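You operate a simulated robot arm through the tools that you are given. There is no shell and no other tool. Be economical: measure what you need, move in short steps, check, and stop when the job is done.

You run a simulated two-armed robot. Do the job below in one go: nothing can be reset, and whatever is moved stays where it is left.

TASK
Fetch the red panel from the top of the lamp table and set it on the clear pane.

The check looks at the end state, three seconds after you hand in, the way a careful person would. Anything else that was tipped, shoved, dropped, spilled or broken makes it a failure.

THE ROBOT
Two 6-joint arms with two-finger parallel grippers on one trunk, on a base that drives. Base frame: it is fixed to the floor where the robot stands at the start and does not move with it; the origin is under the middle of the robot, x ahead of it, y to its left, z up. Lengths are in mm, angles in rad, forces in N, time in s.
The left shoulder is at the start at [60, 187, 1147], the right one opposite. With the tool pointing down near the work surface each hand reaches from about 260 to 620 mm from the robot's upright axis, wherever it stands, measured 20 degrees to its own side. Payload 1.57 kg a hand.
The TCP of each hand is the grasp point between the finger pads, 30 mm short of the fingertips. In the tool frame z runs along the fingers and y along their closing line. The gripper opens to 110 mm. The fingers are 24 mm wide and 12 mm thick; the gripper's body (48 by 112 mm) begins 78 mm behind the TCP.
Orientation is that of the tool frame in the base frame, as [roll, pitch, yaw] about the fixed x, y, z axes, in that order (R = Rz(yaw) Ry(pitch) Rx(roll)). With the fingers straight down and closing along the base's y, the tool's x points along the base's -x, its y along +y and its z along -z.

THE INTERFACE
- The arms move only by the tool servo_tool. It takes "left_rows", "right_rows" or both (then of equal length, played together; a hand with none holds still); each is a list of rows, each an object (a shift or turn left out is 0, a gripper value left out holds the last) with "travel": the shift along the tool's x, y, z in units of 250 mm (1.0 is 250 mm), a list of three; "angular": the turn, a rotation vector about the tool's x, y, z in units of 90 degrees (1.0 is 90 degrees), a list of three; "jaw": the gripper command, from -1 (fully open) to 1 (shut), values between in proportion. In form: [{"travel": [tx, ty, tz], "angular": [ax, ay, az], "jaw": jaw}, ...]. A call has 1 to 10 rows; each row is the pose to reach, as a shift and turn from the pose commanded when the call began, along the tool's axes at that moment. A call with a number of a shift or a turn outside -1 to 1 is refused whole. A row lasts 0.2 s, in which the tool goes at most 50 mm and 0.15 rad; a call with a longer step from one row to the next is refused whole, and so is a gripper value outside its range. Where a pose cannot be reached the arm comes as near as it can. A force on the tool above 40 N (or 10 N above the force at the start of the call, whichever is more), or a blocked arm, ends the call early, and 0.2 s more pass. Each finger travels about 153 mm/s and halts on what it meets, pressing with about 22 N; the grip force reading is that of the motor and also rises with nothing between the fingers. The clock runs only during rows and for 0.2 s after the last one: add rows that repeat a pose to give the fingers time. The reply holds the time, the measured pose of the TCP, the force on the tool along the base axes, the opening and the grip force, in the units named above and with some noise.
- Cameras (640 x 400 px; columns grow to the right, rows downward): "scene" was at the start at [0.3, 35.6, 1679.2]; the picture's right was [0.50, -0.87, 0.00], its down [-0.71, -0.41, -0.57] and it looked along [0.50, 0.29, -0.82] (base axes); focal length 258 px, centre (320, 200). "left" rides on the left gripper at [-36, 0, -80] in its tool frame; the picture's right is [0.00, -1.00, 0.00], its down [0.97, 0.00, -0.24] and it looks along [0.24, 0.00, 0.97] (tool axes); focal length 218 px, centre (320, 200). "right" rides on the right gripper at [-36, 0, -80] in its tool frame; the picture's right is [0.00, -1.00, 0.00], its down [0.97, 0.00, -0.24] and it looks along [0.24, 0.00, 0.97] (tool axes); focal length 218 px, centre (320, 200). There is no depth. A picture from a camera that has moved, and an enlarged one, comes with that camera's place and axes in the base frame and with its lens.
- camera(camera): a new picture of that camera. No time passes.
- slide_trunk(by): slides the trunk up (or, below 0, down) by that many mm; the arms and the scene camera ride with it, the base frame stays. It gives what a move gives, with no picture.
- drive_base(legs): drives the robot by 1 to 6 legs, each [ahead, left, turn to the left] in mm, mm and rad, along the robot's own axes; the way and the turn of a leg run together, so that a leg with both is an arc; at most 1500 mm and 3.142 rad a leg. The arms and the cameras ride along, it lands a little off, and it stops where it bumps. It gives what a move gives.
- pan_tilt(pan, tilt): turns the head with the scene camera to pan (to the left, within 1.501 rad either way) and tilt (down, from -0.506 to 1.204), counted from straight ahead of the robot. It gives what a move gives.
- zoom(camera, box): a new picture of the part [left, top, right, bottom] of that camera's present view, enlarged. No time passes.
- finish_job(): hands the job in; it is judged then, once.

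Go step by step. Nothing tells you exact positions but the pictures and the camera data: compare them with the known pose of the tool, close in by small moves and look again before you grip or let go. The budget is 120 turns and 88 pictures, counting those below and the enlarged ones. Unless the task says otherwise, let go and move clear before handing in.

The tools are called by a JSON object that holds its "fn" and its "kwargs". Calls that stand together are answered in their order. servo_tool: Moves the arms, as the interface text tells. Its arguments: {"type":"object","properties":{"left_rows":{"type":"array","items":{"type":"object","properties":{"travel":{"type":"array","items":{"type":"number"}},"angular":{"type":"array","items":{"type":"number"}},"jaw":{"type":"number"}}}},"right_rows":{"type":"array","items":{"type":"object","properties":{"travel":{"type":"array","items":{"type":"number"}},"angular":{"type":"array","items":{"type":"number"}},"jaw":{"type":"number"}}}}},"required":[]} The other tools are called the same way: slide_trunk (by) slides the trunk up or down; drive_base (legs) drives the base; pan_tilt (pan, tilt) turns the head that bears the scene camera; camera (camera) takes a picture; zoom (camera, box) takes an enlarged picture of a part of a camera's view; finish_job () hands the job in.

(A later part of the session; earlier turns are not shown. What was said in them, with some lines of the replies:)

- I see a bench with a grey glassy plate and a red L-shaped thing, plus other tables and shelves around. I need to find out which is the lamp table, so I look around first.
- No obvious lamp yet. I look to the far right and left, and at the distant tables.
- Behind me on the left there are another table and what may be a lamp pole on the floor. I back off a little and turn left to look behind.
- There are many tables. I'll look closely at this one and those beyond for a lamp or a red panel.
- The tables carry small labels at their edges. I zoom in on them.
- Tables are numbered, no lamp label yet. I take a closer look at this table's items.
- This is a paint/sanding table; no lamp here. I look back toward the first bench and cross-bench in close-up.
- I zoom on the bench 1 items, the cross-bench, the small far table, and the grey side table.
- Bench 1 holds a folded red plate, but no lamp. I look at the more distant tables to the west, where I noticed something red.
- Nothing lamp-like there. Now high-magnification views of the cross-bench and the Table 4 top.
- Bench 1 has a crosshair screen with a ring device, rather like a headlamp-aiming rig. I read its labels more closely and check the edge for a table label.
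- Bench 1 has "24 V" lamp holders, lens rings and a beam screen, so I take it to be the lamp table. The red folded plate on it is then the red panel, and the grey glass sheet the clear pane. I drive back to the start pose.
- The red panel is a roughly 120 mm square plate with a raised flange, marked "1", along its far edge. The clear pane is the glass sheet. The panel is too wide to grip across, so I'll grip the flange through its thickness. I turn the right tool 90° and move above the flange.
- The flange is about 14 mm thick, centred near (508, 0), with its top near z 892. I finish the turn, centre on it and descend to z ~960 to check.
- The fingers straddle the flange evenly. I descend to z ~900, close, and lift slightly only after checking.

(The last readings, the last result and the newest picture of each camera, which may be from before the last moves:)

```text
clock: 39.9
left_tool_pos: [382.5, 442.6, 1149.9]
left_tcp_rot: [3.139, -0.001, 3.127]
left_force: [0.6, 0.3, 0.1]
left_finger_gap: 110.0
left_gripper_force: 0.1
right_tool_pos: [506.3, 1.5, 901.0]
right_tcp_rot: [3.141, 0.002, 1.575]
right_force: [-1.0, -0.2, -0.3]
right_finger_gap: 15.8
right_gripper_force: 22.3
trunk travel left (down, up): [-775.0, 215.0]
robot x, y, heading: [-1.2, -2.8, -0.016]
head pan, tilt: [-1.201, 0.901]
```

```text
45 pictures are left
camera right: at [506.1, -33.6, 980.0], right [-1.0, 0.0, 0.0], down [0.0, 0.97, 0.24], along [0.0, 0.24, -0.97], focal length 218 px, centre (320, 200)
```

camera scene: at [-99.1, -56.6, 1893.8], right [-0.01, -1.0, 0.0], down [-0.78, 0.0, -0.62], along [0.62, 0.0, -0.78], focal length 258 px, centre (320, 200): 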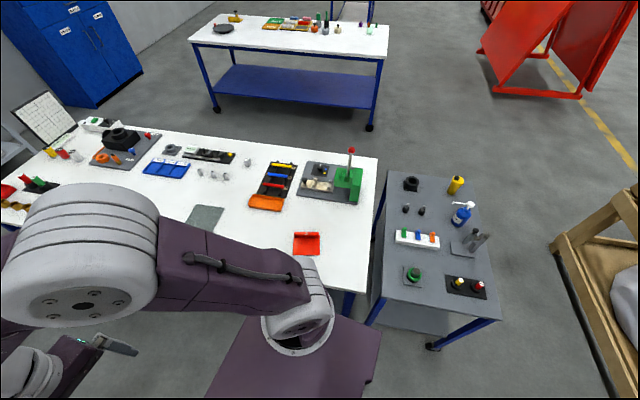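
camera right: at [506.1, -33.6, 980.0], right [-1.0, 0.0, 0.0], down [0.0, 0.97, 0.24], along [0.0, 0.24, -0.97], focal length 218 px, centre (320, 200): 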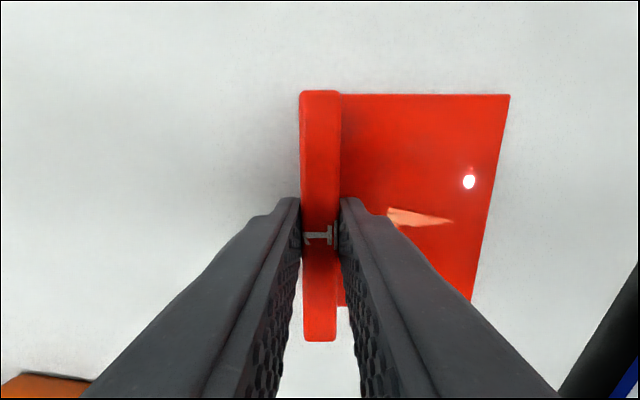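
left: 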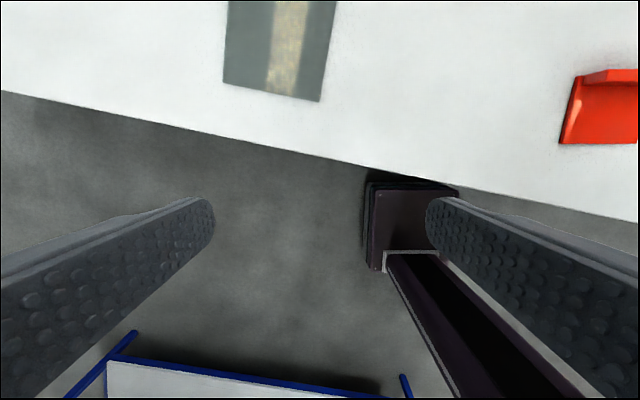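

Gripped at 15.8 mm. I lift gently and check.

{"fn": "servo_tool", "kwargs": {"right_rows": [{"travel": [0, 0, -0.03]}, {"travel": [0, 0, -0.08]}, {"travel": [0, 0, -0.16]}, {"travel": [0, 0, -0.24]}, {"travel": [0, 0, -0.32]}, {"travel": [0, 0, -0.4]}, {"travel": [0, 0, -0.48]}, {"travel": [0, 0, -0.56]}, {"travel": [0, 0, -0.64]}, {"travel": [0, 0, -0.64]}]}}

{"fn": "camera", "kwargs": {"camera": "right"}}

{"fn": "pan_tilt", "kwargs": {"pan": 0.5, "tilt": 0.9}}

{"fn": "camera", "kwargs": {"camera": "scene"}}

```text
clock: 42.0
left_tool_pos: [383.8, 441.4, 1150.3]
left_tcp_rot: [3.14, 0.0, 3.128]
left_force: [-0.4, 0.5, 1.0]
left_finger_gap: 110.3
left_gripper_force: 0.1
right_tool_pos: [505.5, 1.7, 1061.4]
right_tcp_rot: [3.142, 0.0, 1.575]
right_force: [-0.4, 0.2, 0.4]
right_finger_gap: 0.1
right_gripper_force: 21.5
trunk travel left (down, up): [-775.0, 215.0]
robot x, y, heading: [1.1, -3.7, -0.022]
head pan, tilt: [-1.201, 0.901]
```

```text
44 pictures are left
camera right: at [506.1, -33.0, 1141.2], right [-1.0, 0.0, 0.0], down [0.0, 0.97, 0.24], along [0.0, 0.24, -0.97], focal length 218 px, centre (320, 200)
```

right: 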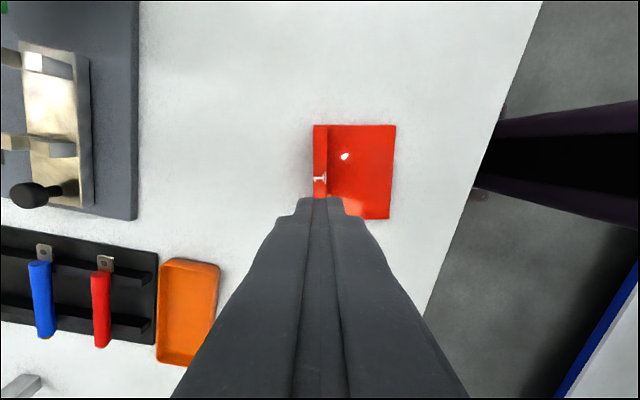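

```text
clock: 43.8
left_tool_pos: [382.1, 442.0, 1149.8]
left_tcp_rot: [3.141, 0.0, 3.13]
left_force: [0.0, 0.2, -0.3]
left_finger_gap: 109.8
left_gripper_force: 0.0
right_tool_pos: [506.1, 1.6, 1061.9]
right_tcp_rot: [3.141, 0.001, 1.575]
right_force: [-0.5, 1.4, 0.0]
right_finger_gap: 0.0
right_gripper_force: 21.8
trunk travel left (down, up): [-775.0, 215.0]
robot x, y, heading: [4.5, -1.1, -0.019]
head pan, tilt: [0.499, 0.901]
```

```text
43 pictures are left
camera scene: at [5.8, 33.6, 1683.7], right [0.46, -0.89, 0.0], down [-0.69, -0.36, -0.62], along [0.55, 0.29, -0.78], focal length 258 px, centre (320, 200)
```

scene: 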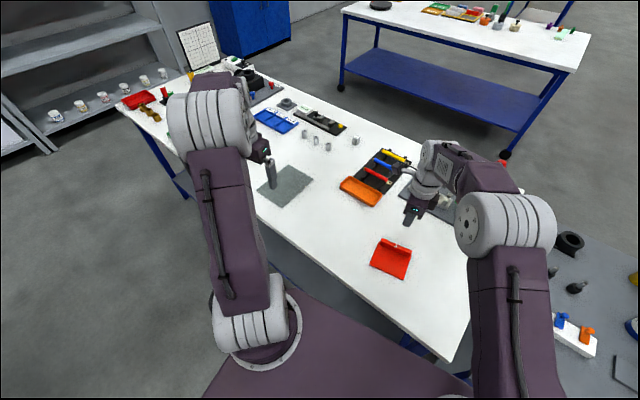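

The panel slipped out; my overlap on the flange was too small. It still rests in place. I go back down, deeper this time, feeling for contact with the plate.

{"fn": "servo_tool", "kwargs": {"right_rows": [{"travel": [0, 0, 0], "jaw": -0.2}, {"travel": [0, 0, 0.1], "jaw": -0.2}, {"travel": [0, 0, 0.2]}, {"travel": [0, 0, 0.3]}, {"travel": [0, 0, 0.4]}, {"travel": [0, 0, 0.5]}, {"travel": [0, 0, 0.58]}, {"travel": [0, 0, 0.63]}, {"travel": [0, 0, 0.652]}, {"travel": [0, 0, 0.652]}]}}

{"fn": "servo_tool", "kwargs": {"right_rows": [{"travel": [0, 0, 0.004]}, {"travel": [0, 0, 0.008]}, {"travel": [0, 0, 0.008]}]}}

{"fn": "camera", "kwargs": {"camera": "right"}}

```text
clock: 46.0
left_tool_pos: [384.0, 440.5, 1150.3]
left_tcp_rot: [3.14, 0.0, 3.129]
left_force: [0.0, 0.2, -0.7]
left_finger_gap: 109.8
left_gripper_force: 0.0
right_tool_pos: [507.0, 2.1, 898.2]
right_tcp_rot: [-3.141, 0.0, 1.577]
right_force: [0.8, -1.0, 0.2]
right_finger_gap: 66.0
right_gripper_force: 0.1
trunk travel left (down, up): [-775.0, 215.0]
robot x, y, heading: [0.8, -1.2, -0.015]
head pan, tilt: [0.499, 0.901]
```

```text
clock: 46.8
left_tool_pos: [381.1, 442.9, 1150.9]
left_tcp_rot: [3.139, 0.0, 3.127]
left_force: [0.0, 0.7, 0.0]
left_finger_gap: 110.1
left_gripper_force: 0.0
right_tool_pos: [505.4, 1.8, 898.0]
right_tcp_rot: [3.136, -0.002, 1.574]
right_force: [3.1, -2.2, 18.8]
right_finger_gap: 64.0
right_gripper_force: 0.0
trunk travel left (down, up): [-775.0, 215.0]
robot x, y, heading: [2.2, -0.5, -0.016]
head pan, tilt: [0.499, 0.901]
```

```text
42 pictures are left
camera right: at [505.8, -32.7, 977.4], right [-1.0, 0.0, 0.0], down [0.0, 0.97, 0.24], along [0.0, 0.24, -0.97], focal length 218 px, centre (320, 200)
```

right: 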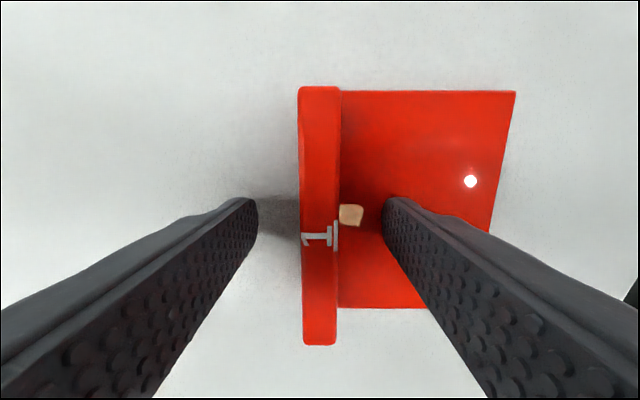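

Contact with the plate top occurs at z ≈ 867, so the flange grip was deep enough; it slipped because the panel's weight hangs off-centre. The plate's depth (x ≈ 414 to 514, about 100 mm) fits the 110 mm opening, so I'll grip across the whole depth, centred. I rise, open fully and shift to x ≈ 464.

{"fn": "servo_tool", "kwargs": {"right_rows": [{"travel": [0, 0, -0.1]}, {"travel": [0, 0, -0.2], "jaw": -1}, {"travel": [0, -0.1, -0.3], "jaw": -1}, {"travel": [0, -0.168, -0.3], "jaw": -1}, {"travel": [0, -0.168, -0.3], "jaw": -1}]}}

{"fn": "camera", "kwargs": {"camera": "right"}}

```text
clock: 48.0
left_tool_pos: [382.5, 440.4, 1149.0]
left_tcp_rot: [3.141, 0.0, 3.128]
left_force: [0.1, 0.1, 0.4]
left_finger_gap: 110.1
left_gripper_force: 0.0
right_tool_pos: [463.4, 2.4, 970.5]
right_tcp_rot: [-3.141, 0.0, 1.575]
right_force: [-0.7, -0.2, -0.4]
right_finger_gap: 110.0
right_gripper_force: 0.1
trunk travel left (down, up): [-775.0, 215.0]
robot x, y, heading: [1.5, -0.8, -0.015]
head pan, tilt: [0.499, 0.901]
```

```text
41 pictures are left
camera right: at [464.0, -33.9, 1049.2], right [-1.0, 0.0, 0.0], down [0.0, 0.97, 0.24], along [0.0, 0.24, -0.97], focal length 218 px, centre (320, 200)
```

right: 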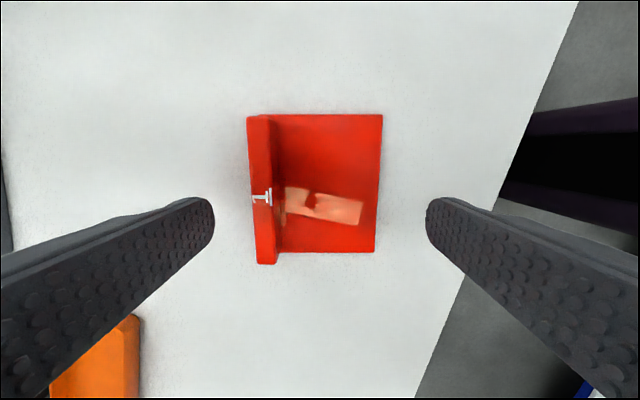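

The panel spans 414–514, nicely centred under the open fingers. I descend beside it to just above the table.

{"fn": "servo_tool", "kwargs": {"right_rows": [{"travel": [0, 0, 0.08]}, {"travel": [0, 0, 0.16]}, {"travel": [0, 0, 0.23]}, {"travel": [0, 0, 0.28]}, {"travel": [0, 0, 0.28]}]}}

{"fn": "servo_tool", "kwargs": {"right_rows": [{"travel": [0, 0, 0.012]}, {"travel": [0, 0, 0.024]}, {"travel": [0, 0, 0.03]}, {"travel": [0, 0, 0.03]}]}}

{"fn": "camera", "kwargs": {"camera": "right"}}

```text
clock: 49.2
left_tool_pos: [382.8, 442.0, 1148.6]
left_tcp_rot: [3.139, 0.001, 3.128]
left_force: [-0.7, 0.3, 0.0]
left_finger_gap: 110.2
left_gripper_force: 0.0
right_tool_pos: [463.6, 0.7, 900.7]
right_tcp_rot: [3.14, 0.0, 1.574]
right_force: [-0.2, -0.4, 0.1]
right_finger_gap: 110.1
right_gripper_force: 0.0
trunk travel left (down, up): [-775.0, 215.0]
robot x, y, heading: [-0.4, -0.6, -0.017]
head pan, tilt: [0.499, 0.901]
```

```text
clock: 50.2
left_tool_pos: [382.4, 441.6, 1150.6]
left_tcp_rot: [3.14, -0.002, 3.128]
left_force: [0.1, 0.4, -0.1]
left_finger_gap: 110.0
left_gripper_force: 0.0
right_tool_pos: [464.6, 0.8, 893.1]
right_tcp_rot: [-3.141, -0.001, 1.573]
right_force: [0.5, 0.7, -0.8]
right_finger_gap: 110.1
right_gripper_force: 0.0
trunk travel left (down, up): [-775.0, 215.0]
robot x, y, heading: [4.2, -1.1, -0.015]
head pan, tilt: [0.499, 0.901]
```

```text
40 pictures are left
camera right: at [464.2, -33.5, 972.0], right [-1.0, 0.0, 0.0], down [0.0, 0.97, 0.24], along [0.0, 0.24, -0.97], focal length 218 px, centre (320, 200)
```

right: 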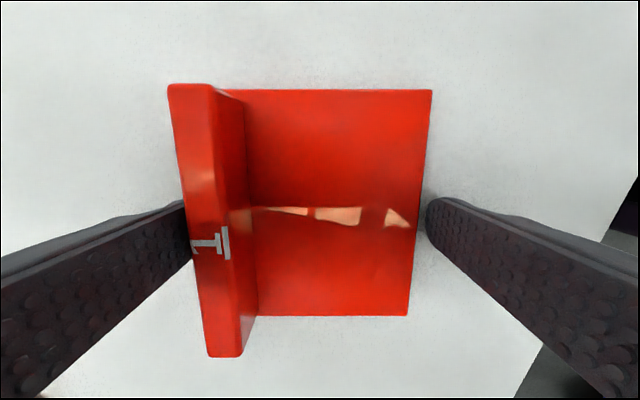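

Both fingers are beside the panel with no contact. I close and check the gap.

{"fn": "servo_tool", "kwargs": {"right_rows": [{"jaw": 1}, {"jaw": 1}, {"jaw": 1}, {"travel": [0, 0, -0.01]}, {"travel": [0, 0, -0.02]}, {"travel": [0, 0, -0.03]}, {"travel": [0, 0, -0.04]}, {"travel": [0, 0, -0.06]}, {"travel": [0, 0, -0.08]}, {"travel": [0, 0, -0.08]}]}}

{"fn": "camera", "kwargs": {"camera": "right"}}

```text
clock: 52.4
left_tool_pos: [383.2, 441.9, 1149.1]
left_tcp_rot: [3.14, -0.002, 3.128]
left_force: [0.2, 1.0, 0.4]
left_finger_gap: 110.1
left_gripper_force: 0.0
right_tool_pos: [464.5, 1.4, 912.2]
right_tcp_rot: [-3.139, 0.001, 1.576]
right_force: [0.7, -0.4, -3.0]
right_finger_gap: 99.9
right_gripper_force: 22.0
trunk travel left (down, up): [-775.0, 215.0]
robot x, y, heading: [2.0, 0.9, -0.014]
head pan, tilt: [0.499, 0.901]
```

```text
39 pictures are left
camera right: at [465.1, -33.6, 992.6], right [-1.0, 0.0, 0.0], down [0.0, 0.97, 0.24], along [0.0, 0.24, -0.97], focal length 218 px, centre (320, 200)
```

right: 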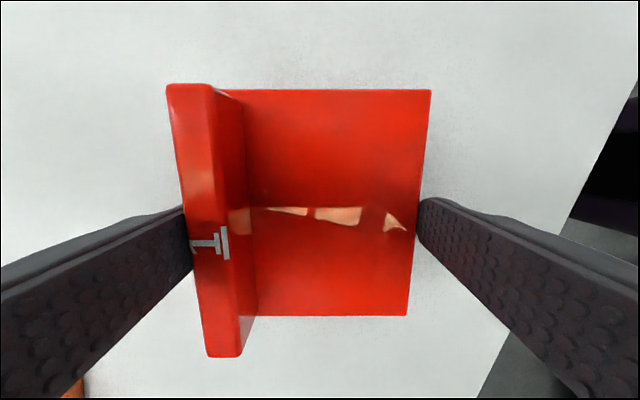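

The panel is held firmly at 99.9 mm, about 3 N. I lift it well clear, then drive along the bench toward the pane, whose centre I put at about (585, 506).

{"fn": "servo_tool", "kwargs": {"right_rows": [{"travel": [0, 0, -0.06]}, {"travel": [0, 0, -0.12]}, {"travel": [0, 0, -0.18]}, {"travel": [0, 0, -0.24]}, {"travel": [0, 0, -0.3]}, {"travel": [0, 0, -0.36]}, {"travel": [0, 0, -0.42]}, {"travel": [0, 0, -0.48]}, {"travel": [0, 0, -0.48]}]}}

{"fn": "drive_base", "kwargs": {"legs": [[48, 240, 0], [48, 240, 0]]}}

{"fn": "camera", "kwargs": {"camera": "right"}}

{"fn": "camera", "kwargs": {"camera": "scene"}}

```text
clock: 54.4
left_tool_pos: [383.1, 441.6, 1150.3]
left_tcp_rot: [3.14, 0.0, 3.128]
left_force: [-0.3, 1.0, 0.2]
left_finger_gap: 110.0
left_gripper_force: 0.0
right_tool_pos: [466.4, 2.9, 1033.3]
right_tcp_rot: [-3.14, 0.001, 1.574]
right_force: [-0.7, -0.6, -3.6]
right_finger_gap: 100.0
right_gripper_force: 22.5
trunk travel left (down, up): [-775.0, 215.0]
robot x, y, heading: [1.6, -0.7, -0.015]
head pan, tilt: [0.499, 0.901]
```

```text
clock: 57.6
left_tool_pos: [486.2, 923.9, 1150.5]
left_tcp_rot: [3.141, 0.001, 3.127]
left_force: [0.1, -0.2, 0.3]
left_finger_gap: 109.9
left_gripper_force: 0.0
right_tool_pos: [568.4, 486.3, 1033.7]
right_tcp_rot: [-3.141, 0.0, 1.576]
right_force: [0.3, -0.4, -2.2]
right_finger_gap: 99.7
right_gripper_force: 21.8
trunk travel left (down, up): [-775.0, 215.0]
robot x, y, heading: [105.9, 483.0, -0.012]
head pan, tilt: [0.499, 0.901]
```

```text
38 pictures are left
camera right: at [569.7, 450.3, 1112.5], right [-1.0, 0.0, 0.0], down [0.0, 0.97, 0.24], along [0.0, 0.24, -0.97], focal length 218 px, centre (320, 200)
```

right: 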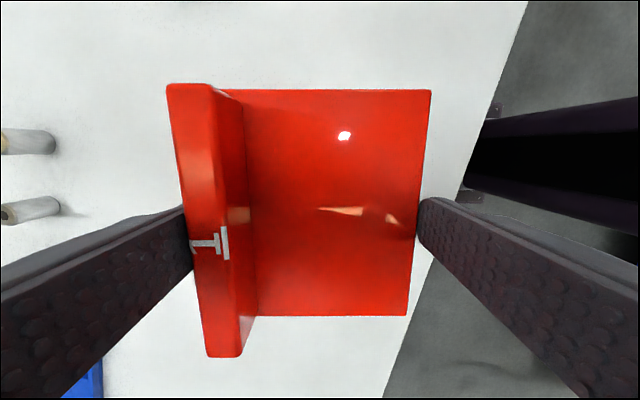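

```text
37 pictures are left
camera scene: at [109.7, 515.2, 1683.8], right [0.47, -0.88, 0.0], down [-0.69, -0.36, -0.62], along [0.55, 0.29, -0.78], focal length 258 px, centre (320, 200)
```

scene: 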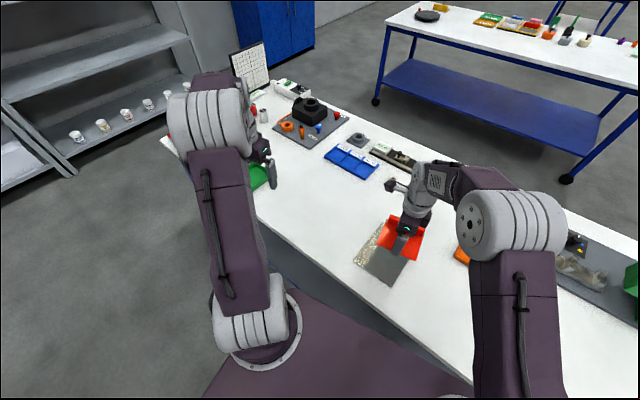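

I zoom in on the pane beneath the held panel to locate its corners.

{"fn": "pan_tilt", "kwargs": {"pan": 0.0, "tilt": 1.1}}

{"fn": "zoom", "kwargs": {"camera": "scene", "box": [200, 80, 440, 230]}}

```text
clock: 58.5
left_tool_pos: [486.5, 925.0, 1150.6]
left_tcp_rot: [3.139, 0.001, 3.128]
left_force: [-0.2, 0.3, -0.3]
left_finger_gap: 110.1
left_gripper_force: 0.1
right_tool_pos: [570.4, 486.1, 1032.7]
right_tcp_rot: [3.141, 0.0, 1.577]
right_force: [-0.2, 0.2, -2.7]
right_finger_gap: 99.7
right_gripper_force: 21.9
trunk travel left (down, up): [-775.0, 215.0]
robot x, y, heading: [106.6, 477.9, -0.01]
head pan, tilt: [0.0, 1.1]
```

```text
2.67 times, centred on (320, 155) of scene
camera zoom: at [106.4, 480.5, 1669.9], right [-0.01, -1.0, 0.0], down [-0.89, 0.01, -0.45], along [0.45, -0.01, -0.89], focal length 689 px, centre (320, 320)
```

zoom: 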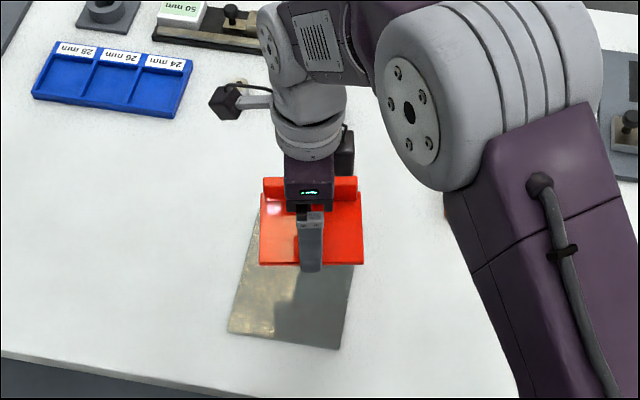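

Pane corners come out near (502,594), (475,448), (692,561) and (672,416), so its centre is about (585, 505), turned about -0.187 rad. I shift, turn to align, and descend part way.

{"fn": "servo_tool", "kwargs": {"right_rows": [{"travel": [0.03, 0.03, 0], "angular": [0, 0, 0.06]}, {"travel": [0.076, 0.062, 0], "angular": [0, 0, 0.119]}, {"travel": [0.076, 0.062, 0.1], "angular": [0, 0, 0.119]}, {"travel": [0.076, 0.062, 0.2], "angular": [0, 0, 0.119]}, {"travel": [0.076, 0.062, 0.3], "angular": [0, 0, 0.119]}, {"travel": [0.076, 0.062, 0.4], "angular": [0, 0, 0.119]}, {"travel": [0.076, 0.062, 0.4], "angular": [0, 0, 0.119]}]}}

{"fn": "zoom", "kwargs": {"camera": "scene", "box": [250, 120, 378, 220]}}

{"fn": "camera", "kwargs": {"camera": "right"}}

```text
clock: 60.1
left_tool_pos: [487.1, 924.4, 1150.0]
left_tcp_rot: [-3.141, 0.0, 3.129]
left_force: [-0.5, 0.4, -0.5]
left_finger_gap: 110.0
left_gripper_force: 0.0
right_tool_pos: [586.0, 505.5, 931.0]
right_tcp_rot: [3.142, 0.001, 1.389]
right_force: [-0.9, 0.2, -1.7]
right_finger_gap: 99.5
right_gripper_force: 22.1
trunk travel left (down, up): [-775.0, 215.0]
robot x, y, heading: [104.5, 480.1, -0.014]
head pan, tilt: [0.0, 1.1]
```

```text
4.00 times, centred on (314, 170) of scene
camera zoom: at [106.1, 480.7, 1669.9], right [-0.01, -1.0, 0.0], down [-0.89, 0.01, -0.45], along [0.45, -0.01, -0.89], focal length 1033 px, centre (344, 320)
```

zoom: 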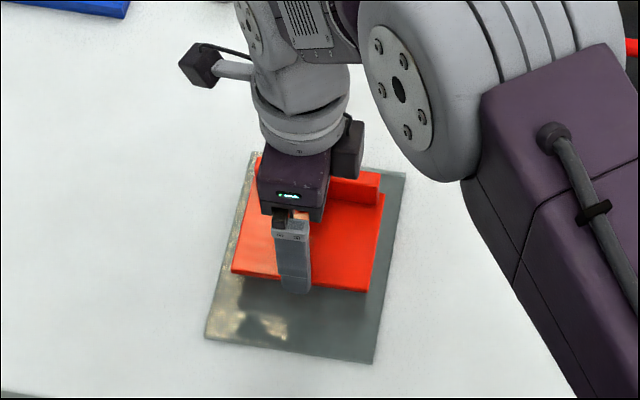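

```text
34 pictures are left
camera right: at [579.7, 470.8, 1010.9], right [-0.98, 0.18, 0.0], down [0.18, 0.95, 0.24], along [0.04, 0.24, -0.97], focal length 218 px, centre (320, 200)
```

right: 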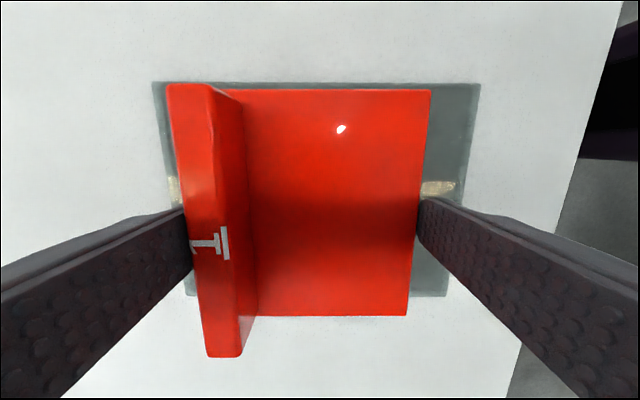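

The panel is well centred over the pane, within about 3 mm. I descend toward contact.

{"fn": "servo_tool", "kwargs": {"right_rows": [{"travel": [0.01, 0.01, 0.04]}, {"travel": [0.01, 0.01, 0.08]}, {"travel": [0.01, 0.01, 0.11]}, {"travel": [0.01, 0.01, 0.12]}, {"travel": [0.01, 0.01, 0.12]}]}}

{"fn": "servo_tool", "kwargs": {"right_rows": [{"travel": [0, 0, 0.006]}, {"travel": [0, 0, 0.012]}, {"travel": [0, 0, 0.012]}]}}

```text
clock: 61.3
left_tool_pos: [487.0, 925.2, 1150.3]
left_tcp_rot: [3.139, 0.0, 3.127]
left_force: [-1.1, 0.5, 0.2]
left_finger_gap: 109.9
left_gripper_force: 0.1
right_tool_pos: [588.6, 508.0, 903.0]
right_tcp_rot: [3.141, 0.002, 1.389]
right_force: [0.5, 0.5, -2.8]
right_finger_gap: 99.7
right_gripper_force: 21.8
trunk travel left (down, up): [-775.0, 215.0]
robot x, y, heading: [101.8, 485.3, -0.011]
head pan, tilt: [0.0, 1.1]
```

```text
clock: 62.1
left_tool_pos: [486.3, 924.7, 1151.3]
left_tcp_rot: [3.139, 0.0, 3.129]
left_force: [-0.1, -0.2, 0.5]
left_finger_gap: 110.3
left_gripper_force: 0.1
right_tool_pos: [587.0, 507.6, 900.6]
right_tcp_rot: [3.139, 0.0, 1.388]
right_force: [2.0, -0.8, 8.3]
right_finger_gap: 99.8
right_gripper_force: 22.0
trunk travel left (down, up): [-775.0, 215.0]
robot x, y, heading: [104.8, 475.8, -0.008]
head pan, tilt: [0.0, 1.1]
```

Contact at about 8 N: the panel rests on the pane. I check, then open gently.

{"fn": "servo_tool", "kwargs": {"right_rows": [{"jaw": 0.75}, {"jaw": -0.9}, {"jaw": -1}, {"jaw": -1}]}}

{"fn": "camera", "kwargs": {"camera": "right"}}

```text
clock: 63.1
left_tool_pos: [486.2, 926.0, 1150.4]
left_tcp_rot: [3.141, -0.001, 3.126]
left_force: [-0.6, 0.2, -0.4]
left_finger_gap: 109.9
left_gripper_force: 0.1
right_tool_pos: [585.7, 507.5, 899.9]
right_tcp_rot: [3.141, 0.001, 1.39]
right_force: [-0.3, 0.0, -0.3]
right_finger_gap: 110.3
right_gripper_force: 0.2
trunk travel left (down, up): [-775.0, 215.0]
robot x, y, heading: [102.6, 481.4, -0.009]
head pan, tilt: [0.0, 1.1]
```

```text
33 pictures are left
camera right: at [581.3, 473.2, 979.2], right [-0.98, 0.18, 0.0], down [0.18, 0.95, 0.24], along [0.04, 0.24, -0.97], focal length 218 px, centre (320, 200)
```

right: 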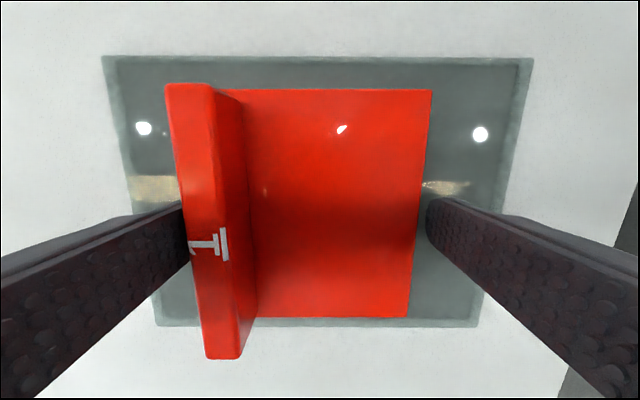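

Released, with the panel lying on the pane. Both fingers are free, so I rise straight up and look.

{"fn": "servo_tool", "kwargs": {"right_rows": [{"travel": [0, 0, -0.04]}, {"travel": [0, 0, -0.12]}, {"travel": [0, 0, -0.24]}, {"travel": [0, 0, -0.38]}, {"travel": [0, 0, -0.52]}, {"travel": [0, 0, -0.66]}, {"travel": [0, 0, -0.8]}]}}

{"fn": "camera", "kwargs": {"camera": "right"}}

{"fn": "camera", "kwargs": {"camera": "scene"}}

```text
clock: 64.7
left_tool_pos: [486.8, 924.4, 1149.9]
left_tcp_rot: [3.141, 0.0, 3.128]
left_force: [-0.4, 0.3, -0.2]
left_finger_gap: 110.2
left_gripper_force: 0.1
right_tool_pos: [585.3, 507.2, 1100.5]
right_tcp_rot: [-3.14, 0.0, 1.388]
right_force: [-0.5, -0.1, -0.5]
right_finger_gap: 110.0
right_gripper_force: 0.0
trunk travel left (down, up): [-775.0, 215.0]
robot x, y, heading: [102.6, 477.3, -0.017]
head pan, tilt: [0.0, 1.1]
```

```text
32 pictures are left
camera right: at [579.3, 472.0, 1179.1], right [-0.98, 0.18, 0.0], down [0.18, 0.95, 0.24], along [0.04, 0.24, -0.97], focal length 218 px, centre (320, 200)
```

right: 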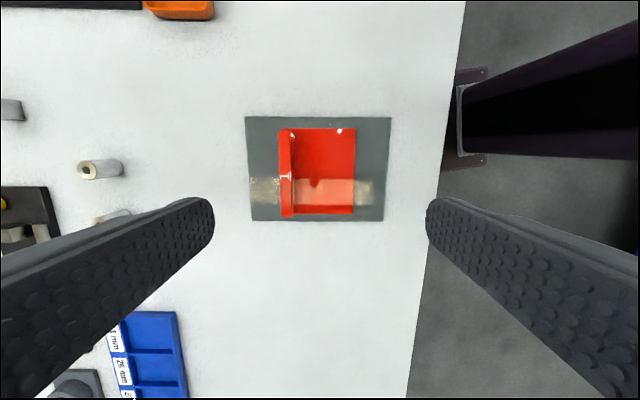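

```text
31 pictures are left
camera scene: at [105.1, 480.5, 1669.9], right [-0.01, -1.0, 0.0], down [-0.89, 0.01, -0.45], along [0.45, -0.01, -0.89], focal length 258 px, centre (320, 200)
```

scene: 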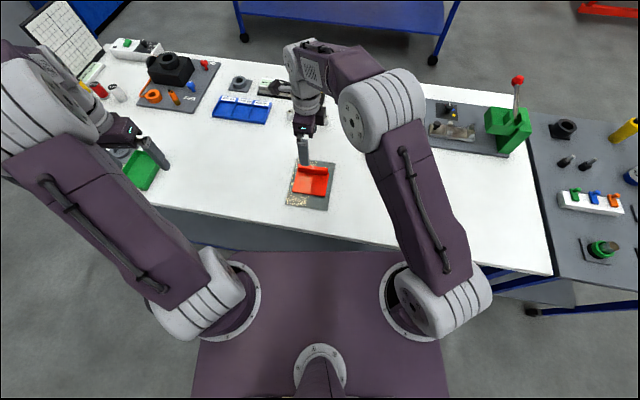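

The red panel lies flat and centred on the clear pane, the hand is clear, and everything else looks undisturbed. I hand in.

{"fn": "finish_job", "kwargs": {}}

```text
The job is handed in.
```

I set the red panel (the plate marked "1") flat and centred on the glass pane, let go, moved the hand clear, and handed the job in.

No table is labelled as the lamp table. I took it to be the bench with the 24 V lamps and beam screen, which also holds the glass sheet I took for the clear pane. My first grip on the panel slipped as I lifted, but the panel stayed where it was. In the final pictures, nothing else looks disturbed.
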